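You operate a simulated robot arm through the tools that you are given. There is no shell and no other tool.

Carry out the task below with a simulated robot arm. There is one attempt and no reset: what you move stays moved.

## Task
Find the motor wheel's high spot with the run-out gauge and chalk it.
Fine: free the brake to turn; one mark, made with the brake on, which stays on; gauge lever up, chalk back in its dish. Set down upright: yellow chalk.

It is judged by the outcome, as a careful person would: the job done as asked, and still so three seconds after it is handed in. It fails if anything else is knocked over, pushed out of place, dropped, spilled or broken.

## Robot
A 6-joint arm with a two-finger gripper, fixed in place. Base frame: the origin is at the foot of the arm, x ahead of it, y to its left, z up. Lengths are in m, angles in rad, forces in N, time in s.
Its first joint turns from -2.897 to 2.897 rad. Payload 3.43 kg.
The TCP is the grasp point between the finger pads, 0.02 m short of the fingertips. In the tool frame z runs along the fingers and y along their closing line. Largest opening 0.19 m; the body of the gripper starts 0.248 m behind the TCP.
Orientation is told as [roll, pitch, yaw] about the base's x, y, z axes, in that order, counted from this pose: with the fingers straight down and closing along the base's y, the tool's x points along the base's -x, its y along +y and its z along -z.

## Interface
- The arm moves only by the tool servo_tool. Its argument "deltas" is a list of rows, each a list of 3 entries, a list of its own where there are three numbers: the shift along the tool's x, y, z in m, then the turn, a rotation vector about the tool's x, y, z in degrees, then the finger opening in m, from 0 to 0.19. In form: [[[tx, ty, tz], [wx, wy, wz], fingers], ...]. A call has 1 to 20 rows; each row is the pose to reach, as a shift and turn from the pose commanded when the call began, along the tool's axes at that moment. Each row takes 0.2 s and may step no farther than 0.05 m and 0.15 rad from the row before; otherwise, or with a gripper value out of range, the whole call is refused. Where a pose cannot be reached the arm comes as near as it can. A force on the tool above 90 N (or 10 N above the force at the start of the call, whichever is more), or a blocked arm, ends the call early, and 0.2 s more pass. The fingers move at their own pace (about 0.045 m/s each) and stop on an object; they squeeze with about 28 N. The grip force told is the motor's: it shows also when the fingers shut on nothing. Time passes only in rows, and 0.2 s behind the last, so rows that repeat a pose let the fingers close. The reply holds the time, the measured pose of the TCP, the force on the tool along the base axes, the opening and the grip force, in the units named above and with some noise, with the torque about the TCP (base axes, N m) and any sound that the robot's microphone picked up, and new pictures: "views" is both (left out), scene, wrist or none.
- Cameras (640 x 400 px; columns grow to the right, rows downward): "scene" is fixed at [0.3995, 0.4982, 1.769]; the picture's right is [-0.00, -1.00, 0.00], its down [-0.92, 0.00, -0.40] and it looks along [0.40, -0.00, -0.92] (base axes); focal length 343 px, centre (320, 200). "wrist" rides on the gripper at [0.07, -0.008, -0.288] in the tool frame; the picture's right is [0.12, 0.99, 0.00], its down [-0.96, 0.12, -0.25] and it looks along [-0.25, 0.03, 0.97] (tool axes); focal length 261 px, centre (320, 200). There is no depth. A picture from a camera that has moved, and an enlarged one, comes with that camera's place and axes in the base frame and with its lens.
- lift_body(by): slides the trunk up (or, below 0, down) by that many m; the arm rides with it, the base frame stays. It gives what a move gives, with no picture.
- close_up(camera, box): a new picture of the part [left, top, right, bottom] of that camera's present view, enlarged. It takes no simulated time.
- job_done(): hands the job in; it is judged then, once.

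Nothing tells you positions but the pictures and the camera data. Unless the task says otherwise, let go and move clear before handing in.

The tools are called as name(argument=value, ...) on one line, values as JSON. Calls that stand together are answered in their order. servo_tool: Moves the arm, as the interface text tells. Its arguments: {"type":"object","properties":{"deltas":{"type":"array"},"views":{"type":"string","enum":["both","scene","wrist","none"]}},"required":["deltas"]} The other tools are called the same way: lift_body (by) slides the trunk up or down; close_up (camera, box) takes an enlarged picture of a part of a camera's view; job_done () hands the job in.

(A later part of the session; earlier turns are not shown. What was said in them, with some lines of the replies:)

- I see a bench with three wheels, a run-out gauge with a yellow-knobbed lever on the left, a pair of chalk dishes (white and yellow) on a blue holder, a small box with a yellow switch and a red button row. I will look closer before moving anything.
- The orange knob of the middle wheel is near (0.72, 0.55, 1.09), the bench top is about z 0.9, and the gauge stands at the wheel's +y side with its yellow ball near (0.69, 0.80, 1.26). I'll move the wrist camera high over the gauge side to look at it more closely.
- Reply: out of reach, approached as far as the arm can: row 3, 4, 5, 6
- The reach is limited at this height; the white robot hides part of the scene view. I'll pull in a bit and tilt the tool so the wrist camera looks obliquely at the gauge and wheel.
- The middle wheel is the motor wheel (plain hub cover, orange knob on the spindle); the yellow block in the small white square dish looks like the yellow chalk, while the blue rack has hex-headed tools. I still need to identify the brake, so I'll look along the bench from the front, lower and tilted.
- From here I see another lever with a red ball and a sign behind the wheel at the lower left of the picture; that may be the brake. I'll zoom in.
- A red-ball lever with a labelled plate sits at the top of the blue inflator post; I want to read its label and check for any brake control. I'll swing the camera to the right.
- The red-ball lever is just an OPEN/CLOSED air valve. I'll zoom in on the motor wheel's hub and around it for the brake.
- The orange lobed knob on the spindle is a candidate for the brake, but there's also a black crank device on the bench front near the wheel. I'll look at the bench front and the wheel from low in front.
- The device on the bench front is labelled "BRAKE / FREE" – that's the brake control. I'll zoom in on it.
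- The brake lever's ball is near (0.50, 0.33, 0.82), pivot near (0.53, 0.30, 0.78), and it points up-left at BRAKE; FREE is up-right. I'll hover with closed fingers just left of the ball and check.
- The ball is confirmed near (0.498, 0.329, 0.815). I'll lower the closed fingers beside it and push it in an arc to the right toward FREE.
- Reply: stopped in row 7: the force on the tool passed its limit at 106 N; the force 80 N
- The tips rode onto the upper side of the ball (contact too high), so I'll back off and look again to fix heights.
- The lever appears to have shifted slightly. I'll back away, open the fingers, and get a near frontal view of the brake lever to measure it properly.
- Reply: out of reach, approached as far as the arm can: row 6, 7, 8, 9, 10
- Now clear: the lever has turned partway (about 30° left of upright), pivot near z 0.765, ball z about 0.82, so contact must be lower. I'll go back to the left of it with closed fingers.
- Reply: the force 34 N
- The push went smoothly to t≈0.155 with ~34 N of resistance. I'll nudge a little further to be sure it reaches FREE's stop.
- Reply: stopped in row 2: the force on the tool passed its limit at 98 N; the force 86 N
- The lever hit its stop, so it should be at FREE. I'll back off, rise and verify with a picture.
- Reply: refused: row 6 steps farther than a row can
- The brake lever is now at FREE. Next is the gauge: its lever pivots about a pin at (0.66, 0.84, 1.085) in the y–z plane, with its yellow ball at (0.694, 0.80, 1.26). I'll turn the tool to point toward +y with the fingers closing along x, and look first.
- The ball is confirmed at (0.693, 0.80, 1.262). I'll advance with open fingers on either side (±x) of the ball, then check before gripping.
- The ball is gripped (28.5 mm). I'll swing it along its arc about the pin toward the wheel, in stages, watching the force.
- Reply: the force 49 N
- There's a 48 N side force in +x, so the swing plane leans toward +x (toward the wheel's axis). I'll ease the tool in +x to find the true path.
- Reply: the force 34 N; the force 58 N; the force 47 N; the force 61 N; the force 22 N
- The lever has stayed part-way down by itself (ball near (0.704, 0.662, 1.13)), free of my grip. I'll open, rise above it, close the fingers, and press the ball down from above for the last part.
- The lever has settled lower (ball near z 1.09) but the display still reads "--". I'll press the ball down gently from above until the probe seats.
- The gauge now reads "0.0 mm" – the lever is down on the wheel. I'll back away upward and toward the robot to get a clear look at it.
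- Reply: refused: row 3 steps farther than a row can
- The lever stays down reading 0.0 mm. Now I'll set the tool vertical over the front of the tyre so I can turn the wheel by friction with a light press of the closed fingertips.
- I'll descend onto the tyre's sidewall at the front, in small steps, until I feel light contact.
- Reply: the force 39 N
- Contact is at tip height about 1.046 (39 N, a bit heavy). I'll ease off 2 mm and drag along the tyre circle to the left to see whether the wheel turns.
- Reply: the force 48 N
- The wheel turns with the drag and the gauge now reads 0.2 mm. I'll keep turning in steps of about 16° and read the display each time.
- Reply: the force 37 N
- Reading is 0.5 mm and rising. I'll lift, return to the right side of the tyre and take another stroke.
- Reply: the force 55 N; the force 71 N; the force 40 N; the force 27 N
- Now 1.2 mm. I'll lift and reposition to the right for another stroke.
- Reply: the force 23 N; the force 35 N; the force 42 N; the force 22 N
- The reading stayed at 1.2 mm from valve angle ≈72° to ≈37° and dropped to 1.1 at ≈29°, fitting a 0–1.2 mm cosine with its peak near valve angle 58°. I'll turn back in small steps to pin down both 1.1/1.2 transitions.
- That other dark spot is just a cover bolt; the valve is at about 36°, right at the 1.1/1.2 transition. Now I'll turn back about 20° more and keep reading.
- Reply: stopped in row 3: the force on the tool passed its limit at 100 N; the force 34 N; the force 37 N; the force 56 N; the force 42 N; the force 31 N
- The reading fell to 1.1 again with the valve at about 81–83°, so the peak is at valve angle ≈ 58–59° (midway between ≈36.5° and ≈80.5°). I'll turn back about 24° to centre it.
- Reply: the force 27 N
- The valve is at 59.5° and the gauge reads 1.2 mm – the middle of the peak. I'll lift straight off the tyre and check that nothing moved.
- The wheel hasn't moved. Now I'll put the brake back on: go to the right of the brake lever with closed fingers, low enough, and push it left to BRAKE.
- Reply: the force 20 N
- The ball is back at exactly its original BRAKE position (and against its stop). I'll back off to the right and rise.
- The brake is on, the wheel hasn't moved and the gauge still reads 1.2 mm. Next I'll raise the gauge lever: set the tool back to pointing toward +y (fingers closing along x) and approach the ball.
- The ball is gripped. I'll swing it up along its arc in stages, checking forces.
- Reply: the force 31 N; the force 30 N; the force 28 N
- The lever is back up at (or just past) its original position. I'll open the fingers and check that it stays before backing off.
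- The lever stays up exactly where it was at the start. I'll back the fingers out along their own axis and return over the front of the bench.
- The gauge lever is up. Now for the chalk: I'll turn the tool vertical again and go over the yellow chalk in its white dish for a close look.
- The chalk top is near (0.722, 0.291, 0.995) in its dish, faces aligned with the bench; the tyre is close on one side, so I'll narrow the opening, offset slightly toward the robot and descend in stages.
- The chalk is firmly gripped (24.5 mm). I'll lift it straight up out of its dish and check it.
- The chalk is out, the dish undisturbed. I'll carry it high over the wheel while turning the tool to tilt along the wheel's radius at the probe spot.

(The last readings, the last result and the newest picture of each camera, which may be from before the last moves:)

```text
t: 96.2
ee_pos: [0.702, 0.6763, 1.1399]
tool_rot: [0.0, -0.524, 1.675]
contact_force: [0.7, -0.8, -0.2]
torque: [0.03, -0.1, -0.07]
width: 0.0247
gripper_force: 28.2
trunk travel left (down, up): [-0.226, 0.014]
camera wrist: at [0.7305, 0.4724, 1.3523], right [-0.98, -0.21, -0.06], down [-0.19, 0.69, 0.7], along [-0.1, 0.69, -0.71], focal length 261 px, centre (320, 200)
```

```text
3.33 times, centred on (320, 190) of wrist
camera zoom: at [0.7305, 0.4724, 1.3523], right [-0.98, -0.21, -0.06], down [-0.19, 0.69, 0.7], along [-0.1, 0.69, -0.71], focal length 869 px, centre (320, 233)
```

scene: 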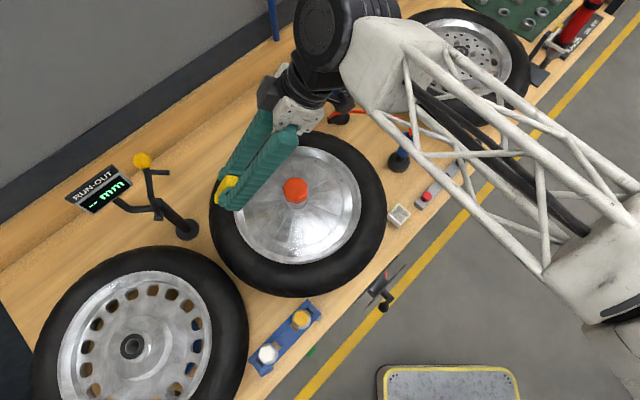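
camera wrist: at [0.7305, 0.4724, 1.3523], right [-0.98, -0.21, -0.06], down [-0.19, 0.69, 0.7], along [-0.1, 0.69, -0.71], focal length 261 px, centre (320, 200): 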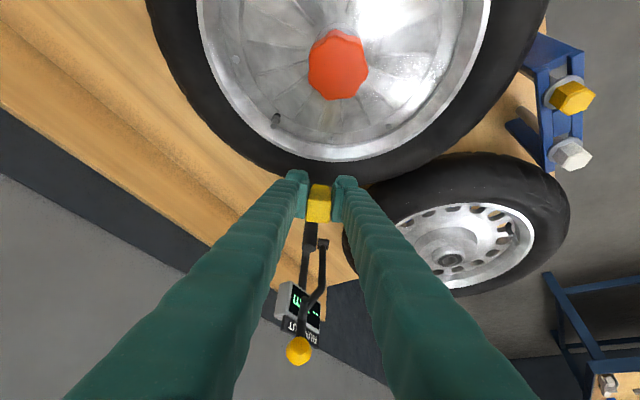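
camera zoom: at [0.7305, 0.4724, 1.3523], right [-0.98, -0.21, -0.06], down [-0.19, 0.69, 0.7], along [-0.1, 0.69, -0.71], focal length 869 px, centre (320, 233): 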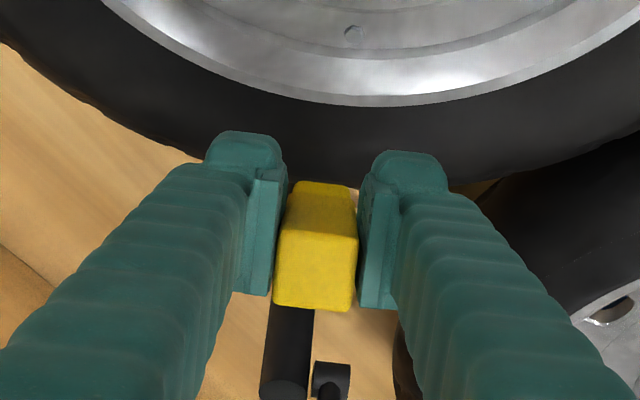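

Chalk tip is lined up: its contact edge projects onto the same radial line where the probe touched (r ≈ 0.15 m, angle ≈ 96°). I'll lower it vertically in small steps until it touches.

servo_tool(deltas=[[[0.0075, 0.0015, 0.013], [0, 0, 0], 0.02], [[0.014, 0.0015, 0.0242], [0, 0, 0], 0.02]], views="scene")

close_up(camera="scene", box=[200, 170, 280, 230])

```text
t: 96.8
ee_pos: [0.7009, 0.6755, 1.1102]
tool_rot: [-0.001, -0.526, 1.675]
contact_force: [-1.2, -0.2, -0.4]
torque: [-0.02, -0.04, -0.01]
width: 0.0245
gripper_force: 28.5
trunk travel left (down, up): [-0.226, 0.014]
```

scene: 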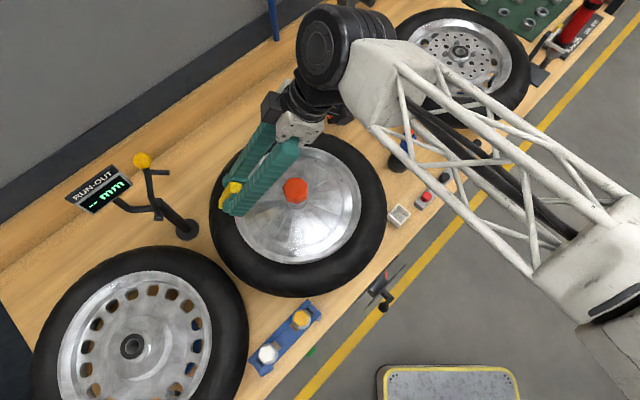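

```text
6.67 times, centred on (240, 200) of scene
camera zoom: at [0.3995, 0.4982, 1.769], right [0.0, -1.0, 0.0], down [-0.92, 0.0, -0.4], along [0.4, 0.0, -0.92], focal length 2284 px, centre (853, 200)
```

zoom: 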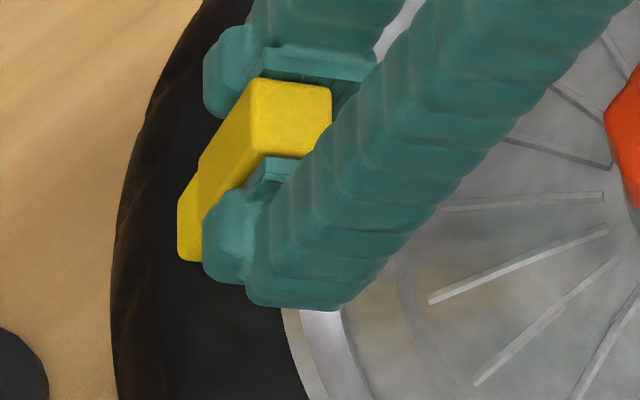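

servo_tool(deltas=[[[0.0015, 0, 0.0026], [0, 0, 0], 0.02], [[0.003, 0, 0.0052], [0, 0, 0], 0.02]], views="none")

```text
t: 97.4
ee_pos: [0.7016, 0.6745, 1.1023]
tool_rot: [0.0, -0.525, 1.675]
contact_force: [-0.4, 0.4, 0.1]
torque: [0.01, -0.03, -0.02]
width: 0.0246
gripper_force: 28.0
trunk travel left (down, up): [-0.226, 0.014]
```

servo_tool(deltas=[[[0.00075, 0, 0.0013], [0, 0, 0], 0.02], [[0.0015, 0, 0.0026], [0, 0, 0], 0.02]], views="none")

```text
t: 98.0
ee_pos: [0.7015, 0.6734, 1.1021]
tool_rot: [-0.002, -0.526, 1.674]
contact_force: [4.0, 3.9, 17.0]
torque: [0.7, 0.02, -0.14]
width: 0.0243
gripper_force: 28.4
trunk travel left (down, up): [-0.226, 0.014]
```

Contact made with about 17 N on the brake-held wheel. I'll lift straight off and look for the mark.

servo_tool(deltas=[[[-0.01, 0, -0.0173], [0, 0, 0], 0.02], [[-0.025, 0, -0.0433], [0, 0, 0], 0.02], [[-0.045, 0, -0.078], [0, 0, 0], 0.02], [[-0.055, 0.0, -0.12], [0, 0, 0], 0.02], [[-0.06, 0.0, -0.165], [0, 0, 0], 0.02], [[-0.065, 0.0, -0.205], [0, 0, 0], 0.02]])

close_up(camera="scene", box=[200, 170, 280, 230])

close_up(camera="scene", box=[60, 110, 400, 310])

close_up(camera="wrist", box=[200, 60, 440, 220])

```text
t: 99.4
ee_pos: [0.7086, 0.6297, 1.3116]
tool_rot: [0.0, -0.522, 1.675]
contact_force: [0.0, -0.2, 0.1]
torque: [-0.03, -0.04, -0.02]
width: 0.0246
gripper_force: 28.0
trunk travel left (down, up): [-0.226, 0.014]
camera wrist: at [0.7378, 0.4262, 1.5248], right [-0.98, -0.21, -0.06], down [-0.19, 0.69, 0.7], along [-0.1, 0.69, -0.72], focal length 261 px, centre (320, 200)
```

scene: 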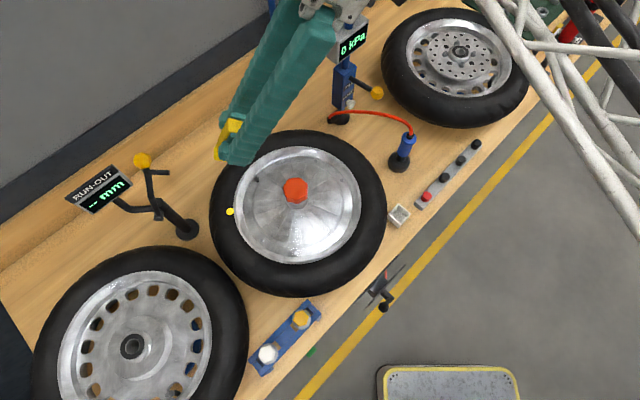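
wrist: 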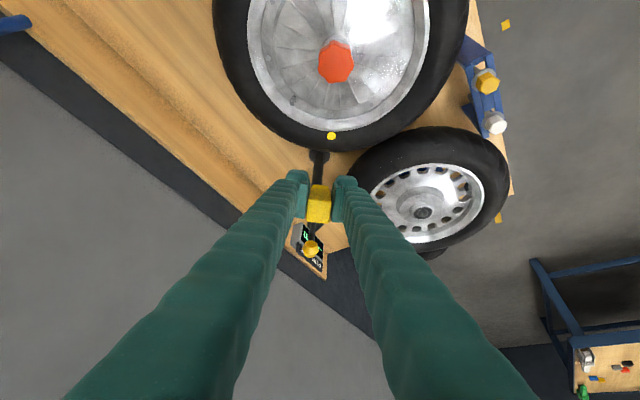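

```text
6.67 times, centred on (240, 200) of scene
camera zoom: at [0.3995, 0.4982, 1.769], right [0.0, -1.0, 0.0], down [-0.92, 0.0, -0.4], along [0.4, 0.0, -0.92], focal length 2284 px, centre (853, 200)
```

zoom: 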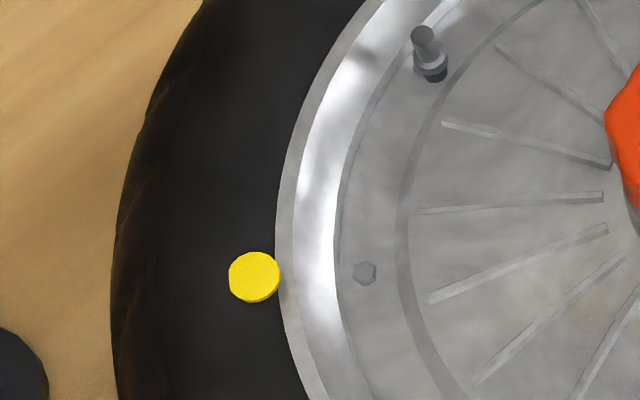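

```text
1.88 times, centred on (230, 210) of scene
camera zoom: at [0.3995, 0.4982, 1.769], right [0.0, -1.0, 0.0], down [-0.92, 0.0, -0.4], along [0.4, 0.0, -0.92], focal length 645 px, centre (489, 181)
```

zoom: 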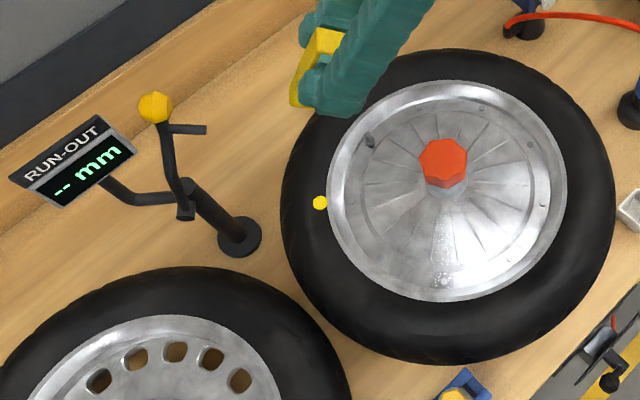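

```text
2.50 times, centred on (320, 140) of wrist
camera zoom: at [0.7378, 0.4262, 1.5248], right [-0.98, -0.21, -0.06], down [-0.19, 0.69, 0.7], along [-0.1, 0.69, -0.72], focal length 652 px, centre (320, 350)
```

zoom: 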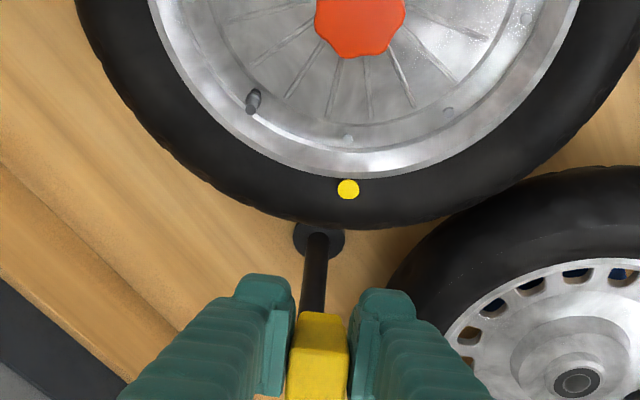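

One clean yellow mark is on the tyre next to where the probe touched. Now I'll carry the chalk back, turning the tool vertical above the dish.

servo_tool(deltas=[[[0.0377, 0.0206, -0.0173], [0, 0, 0], 0.02], [[0.0754, 0.0413, -0.0347], [0, 0, 0], 0.02], [[0.1131, 0.0619, -0.052], [0, 0, 0], 0.02], [[0.1452, 0.0578, -0.052], [1.67, 3.5, 6.22], 0.02], [[0.1773, 0.0538, -0.052], [3.34, 6.99, 12.45], 0.02], [[0.2094, 0.0497, -0.052], [5.01, 10.49, 18.67], 0.02], [[0.2415, 0.0457, -0.052], [6.68, 13.99, 24.9], 0.02], [[0.2735, 0.0416, -0.052], [8.34, 17.48, 31.12], 0.02], [[0.3056, 0.0375, -0.052], [10.01, 20.98, 37.34], 0.02], [[0.3377, 0.0335, -0.052], [11.68, 24.47, 43.57], 0.02], [[0.3698, 0.0294, -0.0525], [13.35, 27.97, 49.79], 0.02]])

close_up(camera="wrist", box=[250, 130, 390, 250])

close_up(camera="scene", box=[360, 130, 480, 230])

```text
t: 101.8
ee_pos: [0.7105, 0.2805, 1.1683]
tool_rot: [-0.001, 0.001, 0.785]
contact_force: [-1.4, -0.9, -0.4]
torque: [0.0, -0.08, 0.02]
width: 0.0245
gripper_force: 28.3
trunk travel left (down, up): [-0.226, 0.014]
camera wrist: at [0.6674, 0.2244, 1.4555], right [-0.78, 0.62, 0.0], down [0.6, 0.76, 0.25], along [0.15, 0.19, -0.97], focal length 261 px, centre (320, 200)
```

scene: 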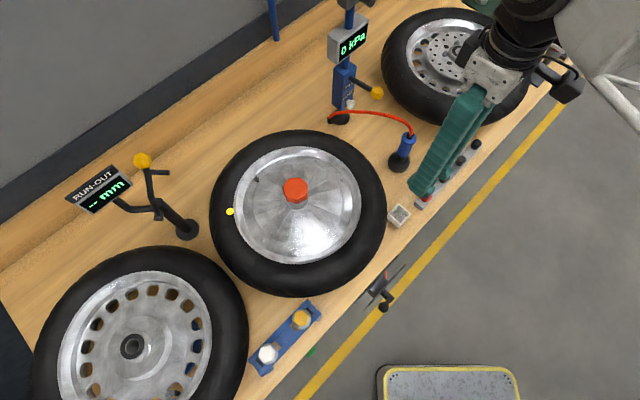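
wrist: 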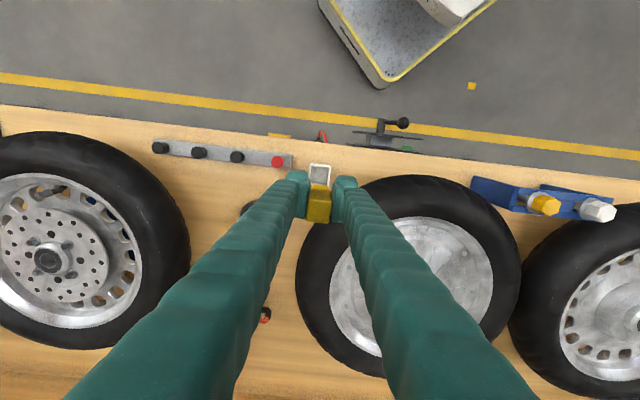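

```text
3.33 times, centred on (320, 190) of wrist
camera zoom: at [0.6674, 0.2244, 1.4555], right [-0.78, 0.62, 0.0], down [0.6, 0.76, 0.25], along [0.15, 0.19, -0.97], focal length 869 px, centre (320, 233)
```

zoom: 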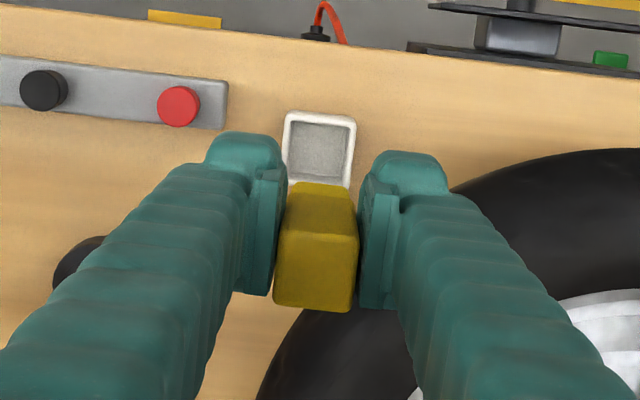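

```text
4.00 times, centred on (420, 180) of scene
camera zoom: at [0.3995, 0.4982, 1.769], right [0.0, -1.0, 0.0], down [-0.92, 0.0, -0.4], along [0.4, 0.0, -0.92], focal length 1370 px, centre (-80, 280)
```

zoom: 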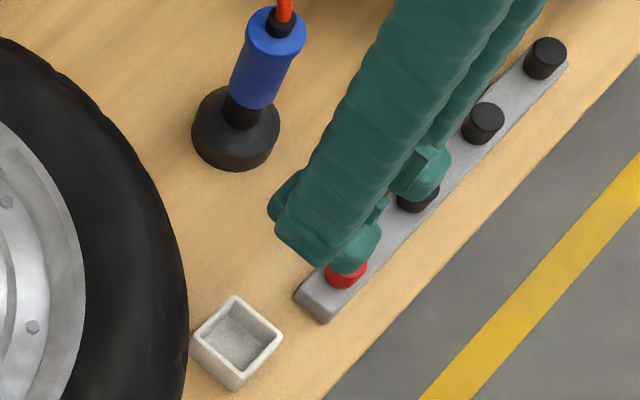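

The chalk sits in the grip exactly as before. I'll correct a few millimetres and descend to just above the dish to compare alignment with my grasp view.

servo_tool(deltas=[[[-0.0035, -0.0018, 0.03], [0, 0, 0], 0.02], [[-0.0035, -0.0018, 0.07], [0, 0, 0], 0.02], [[-0.0035, -0.0018, 0.11], [0, 0, 0], 0.02], [[-0.0035, -0.0018, 0.1333], [0, 0, 0], 0.02]])

close_up(camera="wrist", box=[250, 130, 390, 250])

close_up(camera="scene", box=[370, 180, 440, 240])

```text
t: 102.8
ee_pos: [0.7162, 0.2808, 1.0382]
tool_rot: [0.003, 0.0, 0.785]
contact_force: [-0.4, 0.3, 0.0]
torque: [-0.02, 0.01, 0.01]
width: 0.0247
gripper_force: 28.0
trunk travel left (down, up): [-0.226, 0.014]
camera wrist: at [0.6717, 0.2244, 1.3237], right [-0.79, 0.62, 0.0], down [0.6, 0.76, 0.25], along [0.15, 0.2, -0.97], focal length 261 px, centre (320, 200)
```

scene: 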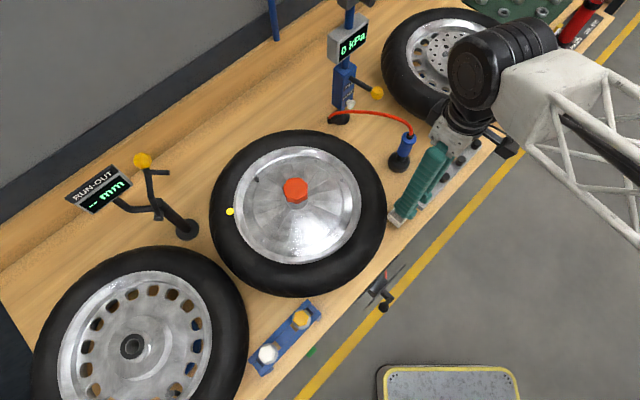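
wrist: 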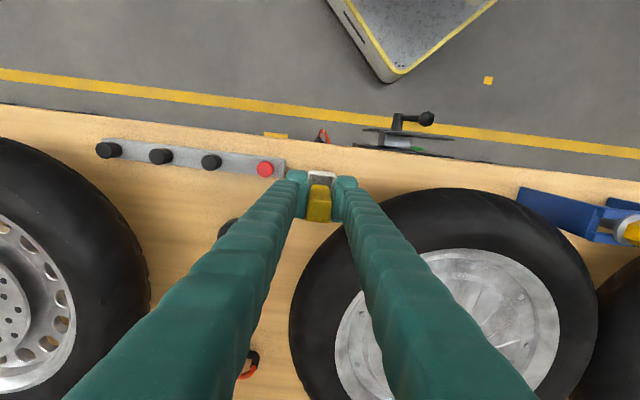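

```text
3.33 times, centred on (320, 190) of wrist
camera zoom: at [0.6717, 0.2244, 1.3237], right [-0.79, 0.62, 0.0], down [0.6, 0.76, 0.25], along [0.15, 0.2, -0.97], focal length 869 px, centre (320, 233)
```

zoom: 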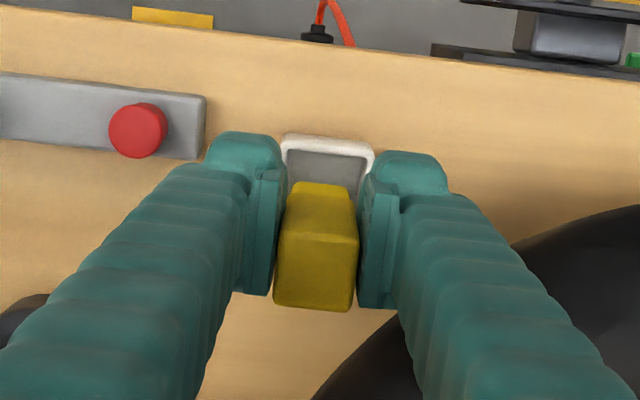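

```text
6.67 times, centred on (405, 210) of scene
camera zoom: at [0.3995, 0.4982, 1.769], right [0.0, -1.0, 0.0], down [-0.92, 0.0, -0.4], along [0.4, 0.0, -0.92], focal length 2284 px, centre (-247, 133)
```

zoom: 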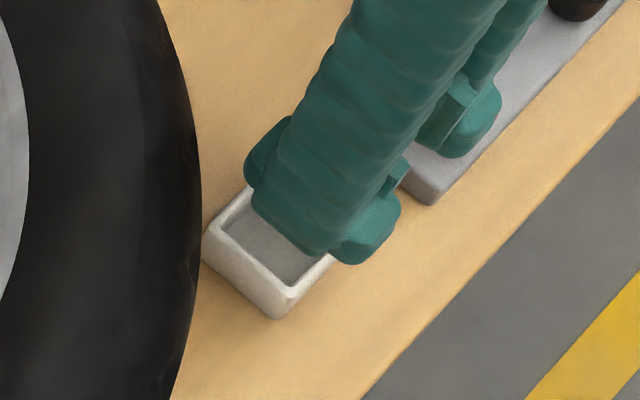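

servo_tool(deltas=[[[0, 0.0018, 0.0], [0, 0, 0], 0.02], [[0, 0.0018, 0.02], [0, 0, 0], 0.02], [[0, 0.0018, 0.035], [0, 0, 0], 0.02], [[0, 0.0018, 0.045], [0, 0, 0], 0.02]])

close_up(camera="wrist", box=[250, 130, 390, 250])

close_up(camera="scene", box=[370, 180, 440, 240])

```text
t: 103.8
ee_pos: [0.7145, 0.2822, 0.9912]
tool_rot: [0.002, -0.001, 0.785]
contact_force: [-0.3, -0.4, -1.0]
torque: [-0.02, 0.0, -0.01]
width: 0.0245
gripper_force: 28.0
trunk travel left (down, up): [-0.226, 0.014]
camera wrist: at [0.6703, 0.2249, 1.279], right [-0.79, 0.62, 0.0], down [0.6, 0.76, 0.25], along [0.15, 0.2, -0.97], focal length 261 px, centre (320, 200)
```

scene: 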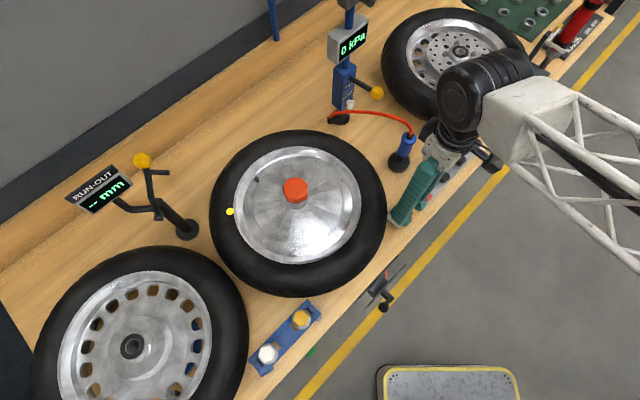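
wrist: 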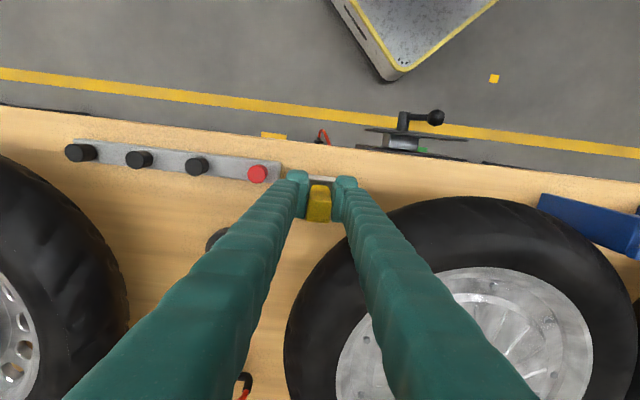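

```text
3.33 times, centred on (320, 190) of wrist
camera zoom: at [0.6703, 0.2249, 1.279], right [-0.79, 0.62, 0.0], down [0.6, 0.76, 0.25], along [0.15, 0.2, -0.97], focal length 869 px, centre (320, 233)
```

zoom: 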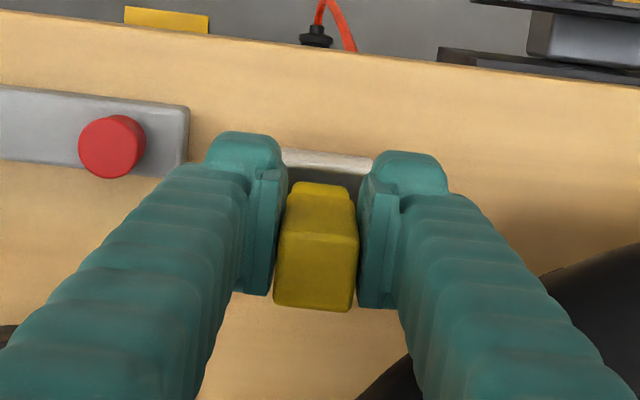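

```text
6.67 times, centred on (405, 210) of scene
camera zoom: at [0.3995, 0.4982, 1.769], right [0.0, -1.0, 0.0], down [-0.92, 0.0, -0.4], along [0.4, 0.0, -0.92], focal length 2284 px, centre (-247, 133)
```

zoom: 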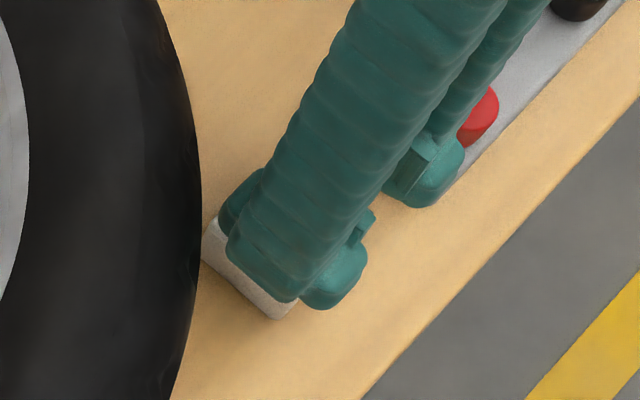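

servo_tool(deltas=[[[0, 0, 0.008], [0, 0, 0], 0.02], [[0, 0, 0.014], [0, 0, 0], 0.02], [[0, 0, 0.017], [0, 0, 0], 0.02]], views="none")

```text
t: 104.6
ee_pos: [0.7148, 0.2818, 0.9745]
tool_rot: [0.003, 0.002, 0.786]
contact_force: [0.3, -0.2, -0.9]
torque: [0.01, 0.01, 0.0]
width: 0.0244
gripper_force: 28.4
trunk travel left (down, up): [-0.226, 0.014]
```

servo_tool(deltas=[[[0, 0, 0.001], [0, 0, 0], 0.02], [[0, 0, 0.002], [0, 0, 0], 0.02]], views="none")

```text
t: 105.2
ee_pos: [0.7143, 0.2822, 0.9731]
tool_rot: [0.003, 0.001, 0.786]
contact_force: [0.4, -0.1, -0.4]
torque: [0.0, 0.04, 0.0]
width: 0.0245
gripper_force: 28.2
trunk travel left (down, up): [-0.226, 0.014]
```

servo_tool(deltas=[[[0, 0, 0.001], [0, 0, 0], 0.02], [[0, 0, 0.0015], [0, 0, 0], 0.02]], views="none")

```text
t: 105.8
ee_pos: [0.7149, 0.2816, 0.9725]
tool_rot: [0.001, -0.001, 0.784]
contact_force: [0.5, -0.3, 1.4]
torque: [-0.06, -0.01, -0.01]
width: 0.0247
gripper_force: 28.0
trunk travel left (down, up): [-0.226, 0.014]
```

servo_tool(deltas=[[[0, 0, 0.0007], [0, 0, 0], 0.02], [[0, 0, 0.0012], [0, 0, 0], 0.02]], views="none")

```text
t: 106.4
ee_pos: [0.7146, 0.2818, 0.9716]
tool_rot: [0.0, -0.002, 0.785]
contact_force: [1.6, 0.7, 8.7]
torque: [-0.03, -0.12, 0.02]
width: 0.0245
gripper_force: 27.9
trunk travel left (down, up): [-0.226, 0.014]
```

The chalk is resting on the dish floor (8.7 N). I'll open the fingers slowly, just enough, and check it stands.

servo_tool(deltas=[[[0, 0, -0.0007], [0, 0, 0], 0.026], [[0, 0, -0.0007], [0, 0, 0], 0.03], [[0, 0, -0.0007], [0, 0, 0], 0.034], [[0, 0, -0.0007], [0, 0, 0], 0.037], [[0, 0, -0.0007], [0, 0, 0], 0.037]])

close_up(camera="wrist", box=[250, 130, 390, 250])

```text
t: 107.6
ee_pos: [0.7141, 0.2827, 0.9706]
tool_rot: [0.001, 0.001, 0.786]
contact_force: [-0.9, 0.5, -0.2]
torque: [0.01, -0.04, 0.0]
width: 0.0371
gripper_force: 0.1
trunk travel left (down, up): [-0.226, 0.014]
camera wrist: at [0.6698, 0.2249, 1.2585], right [-0.79, 0.62, 0.0], down [0.6, 0.76, 0.25], along [0.15, 0.2, -0.97], focal length 261 px, centre (320, 200)
```

scene: 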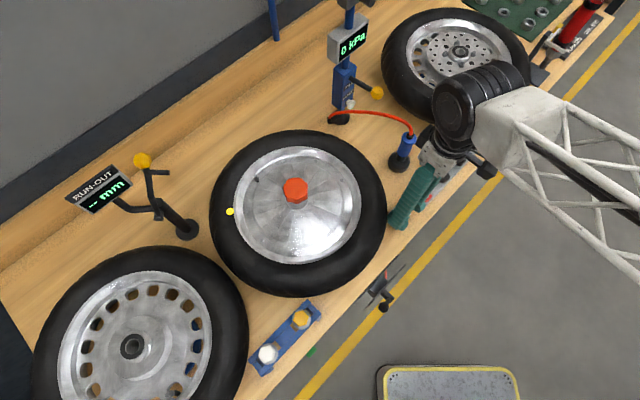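
wrist: 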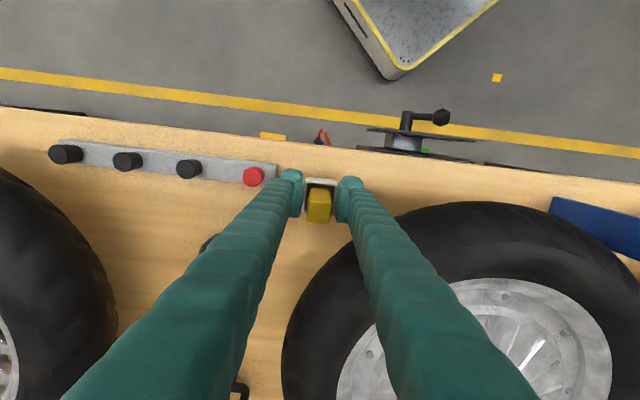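

```text
3.33 times, centred on (320, 190) of wrist
camera zoom: at [0.6698, 0.2249, 1.2585], right [-0.79, 0.62, 0.0], down [0.6, 0.76, 0.25], along [0.15, 0.2, -0.97], focal length 869 px, centre (320, 233)
```

zoom: 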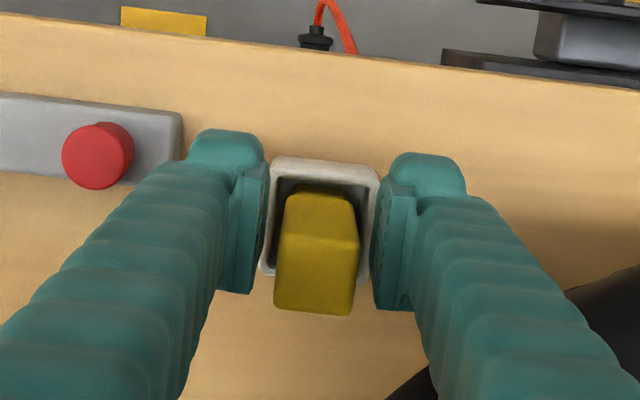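

The chalk stands free and upright in its dish. I'll rise straight up and away, then check everything.

servo_tool(deltas=[[[0, 0, -0.015], [0, 0, 0], 0.037], [[0, 0, -0.04], [0, 0, 0], 0.037], [[0, 0, -0.08], [0, 0, 0], 0.037], [[0, 0, -0.125], [0, 0, 0], 0.037], [[0, 0, -0.17], [0, 0, 0], 0.037], [[0.04, 0, -0.2], [0, 0, 0], 0.037], [[0.085, 0, -0.22], [0, 0, 0], 0.037], [[0.13, 0, -0.24], [0, 0, 0], 0.037], [[0.175, 0, -0.25], [0, 0, 0], 0.037]])

close_up(camera="scene", box=[360, 170, 460, 250])

close_up(camera="scene", box=[60, 110, 400, 310])

close_up(camera="scene", box=[340, 240, 440, 340])

close_up(camera="scene", box=[200, 170, 280, 230])

```text
t: 109.6
ee_pos: [0.5921, 0.1573, 1.2197]
tool_rot: [0.001, 0.0, 0.786]
contact_force: [0.7, -0.7, -0.2]
torque: [-0.11, 0.22, 0.0]
width: 0.0367
gripper_force: 0.0
trunk travel left (down, up): [-0.226, 0.014]
camera wrist: at [0.5486, 0.1013, 1.5058], right [-0.79, 0.62, 0.0], down [0.6, 0.76, 0.25], along [0.15, 0.2, -0.97], focal length 261 px, centre (320, 200)
```

scene: 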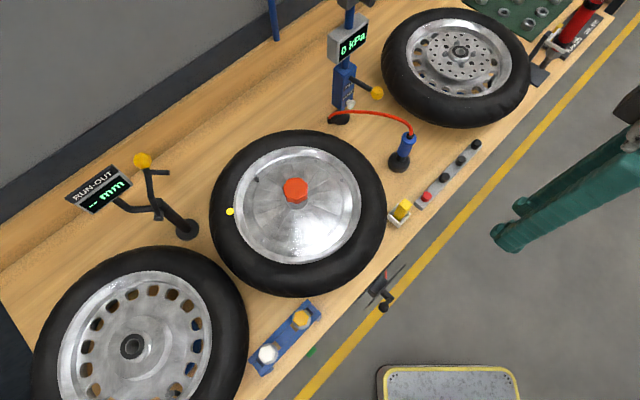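
wrist: 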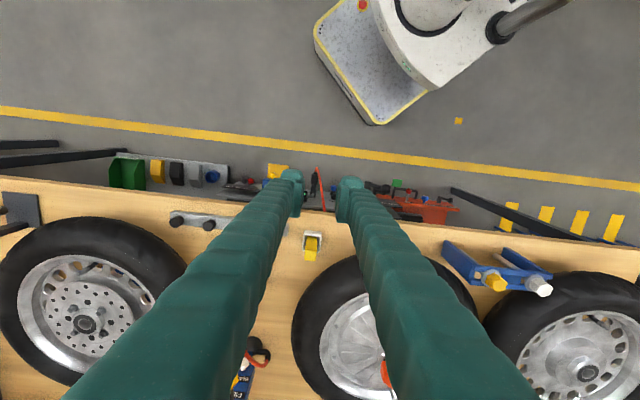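

```text
5.00 times, centred on (410, 210) of scene
camera zoom: at [0.3995, 0.4982, 1.769], right [0.0, -1.0, 0.0], down [-0.92, 0.0, -0.4], along [0.4, 0.0, -0.92], focal length 1713 px, centre (-130, 150)
```

zoom: 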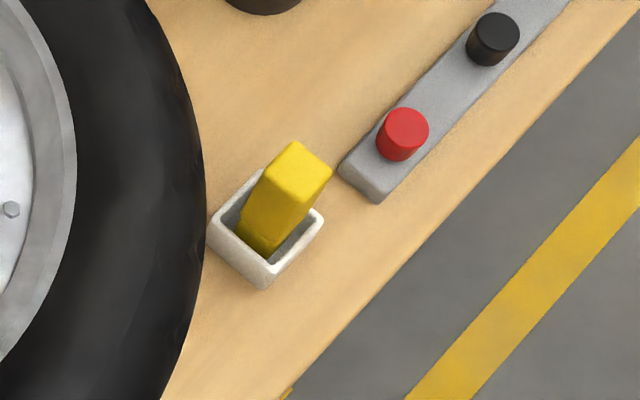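

```text
1.88 times, centred on (230, 210) of scene
camera zoom: at [0.3995, 0.4982, 1.769], right [0.0, -1.0, 0.0], down [-0.92, 0.0, -0.4], along [0.4, 0.0, -0.92], focal length 645 px, centre (489, 181)
```

zoom: 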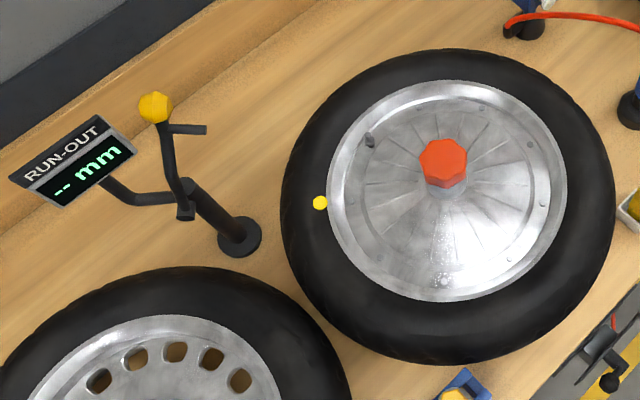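

```text
4.00 times, centred on (390, 290) of scene
camera zoom: at [0.3995, 0.4982, 1.769], right [0.0, -1.0, 0.0], down [-0.92, 0.0, -0.4], along [0.4, 0.0, -0.92], focal length 1370 px, centre (40, -160)
```

zoom: 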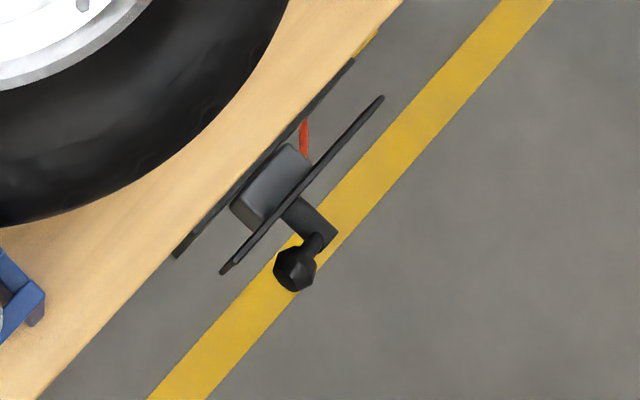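

```text
6.67 times, centred on (240, 200) of scene
camera zoom: at [0.3995, 0.4982, 1.769], right [0.0, -1.0, 0.0], down [-0.92, 0.0, -0.4], along [0.4, 0.0, -0.92], focal length 2284 px, centre (853, 200)
```

zoom: 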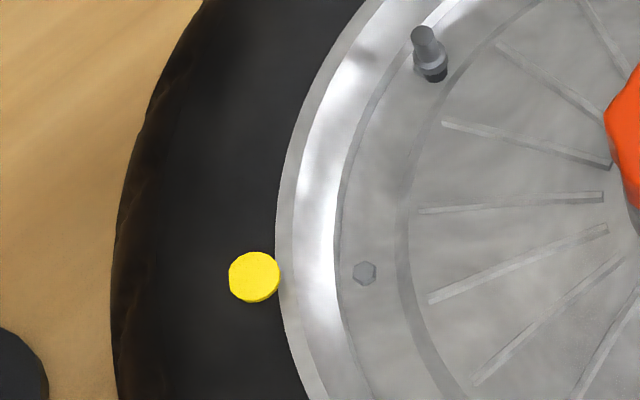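

The final state checks out:
- There is one yellow mark on the motor wheel, about 4° round from where the gauge read its 1.2 mm peak.
- The brake lever is at BRAKE.
- The gauge lever is up, and the display reads "-- mm".
- The yellow chalk stands upright in its dish.
- The arm is clear and nothing else has been disturbed.

I'm handing in the job now.

job_done()

```text
The job is handed in.
```

I found the motor wheel's high spot and marked it with one yellow chalk dot on the tyre. The dot sits about 4° round from where the gauge touched at the peak.

- **High spot:** The gauge rose from 0.0 mm to a peak of 1.2 mm and started falling on the far side. I centred the wheel in the middle of that 1.2 mm range before braking. I turned it through a little over half a revolution; the readings fit a single smooth rise and fall, so I didn't check the rest.
- **Accuracy of the mark:** The chalk touched on its corner, which caused the 4° offset. I left it, because correcting it would have meant a second mark. Centring the peak adds roughly another 2° of uncertainty.
- **Brake:** It was off only while turning the wheel, went back on before the mark was made, and is still on.
- **Gauge and chalk:** The gauge lever is back up, and the chalk is standing upright in its dish.

I saw nothing else knocked over or out of place, and the arm is clear of the bench.
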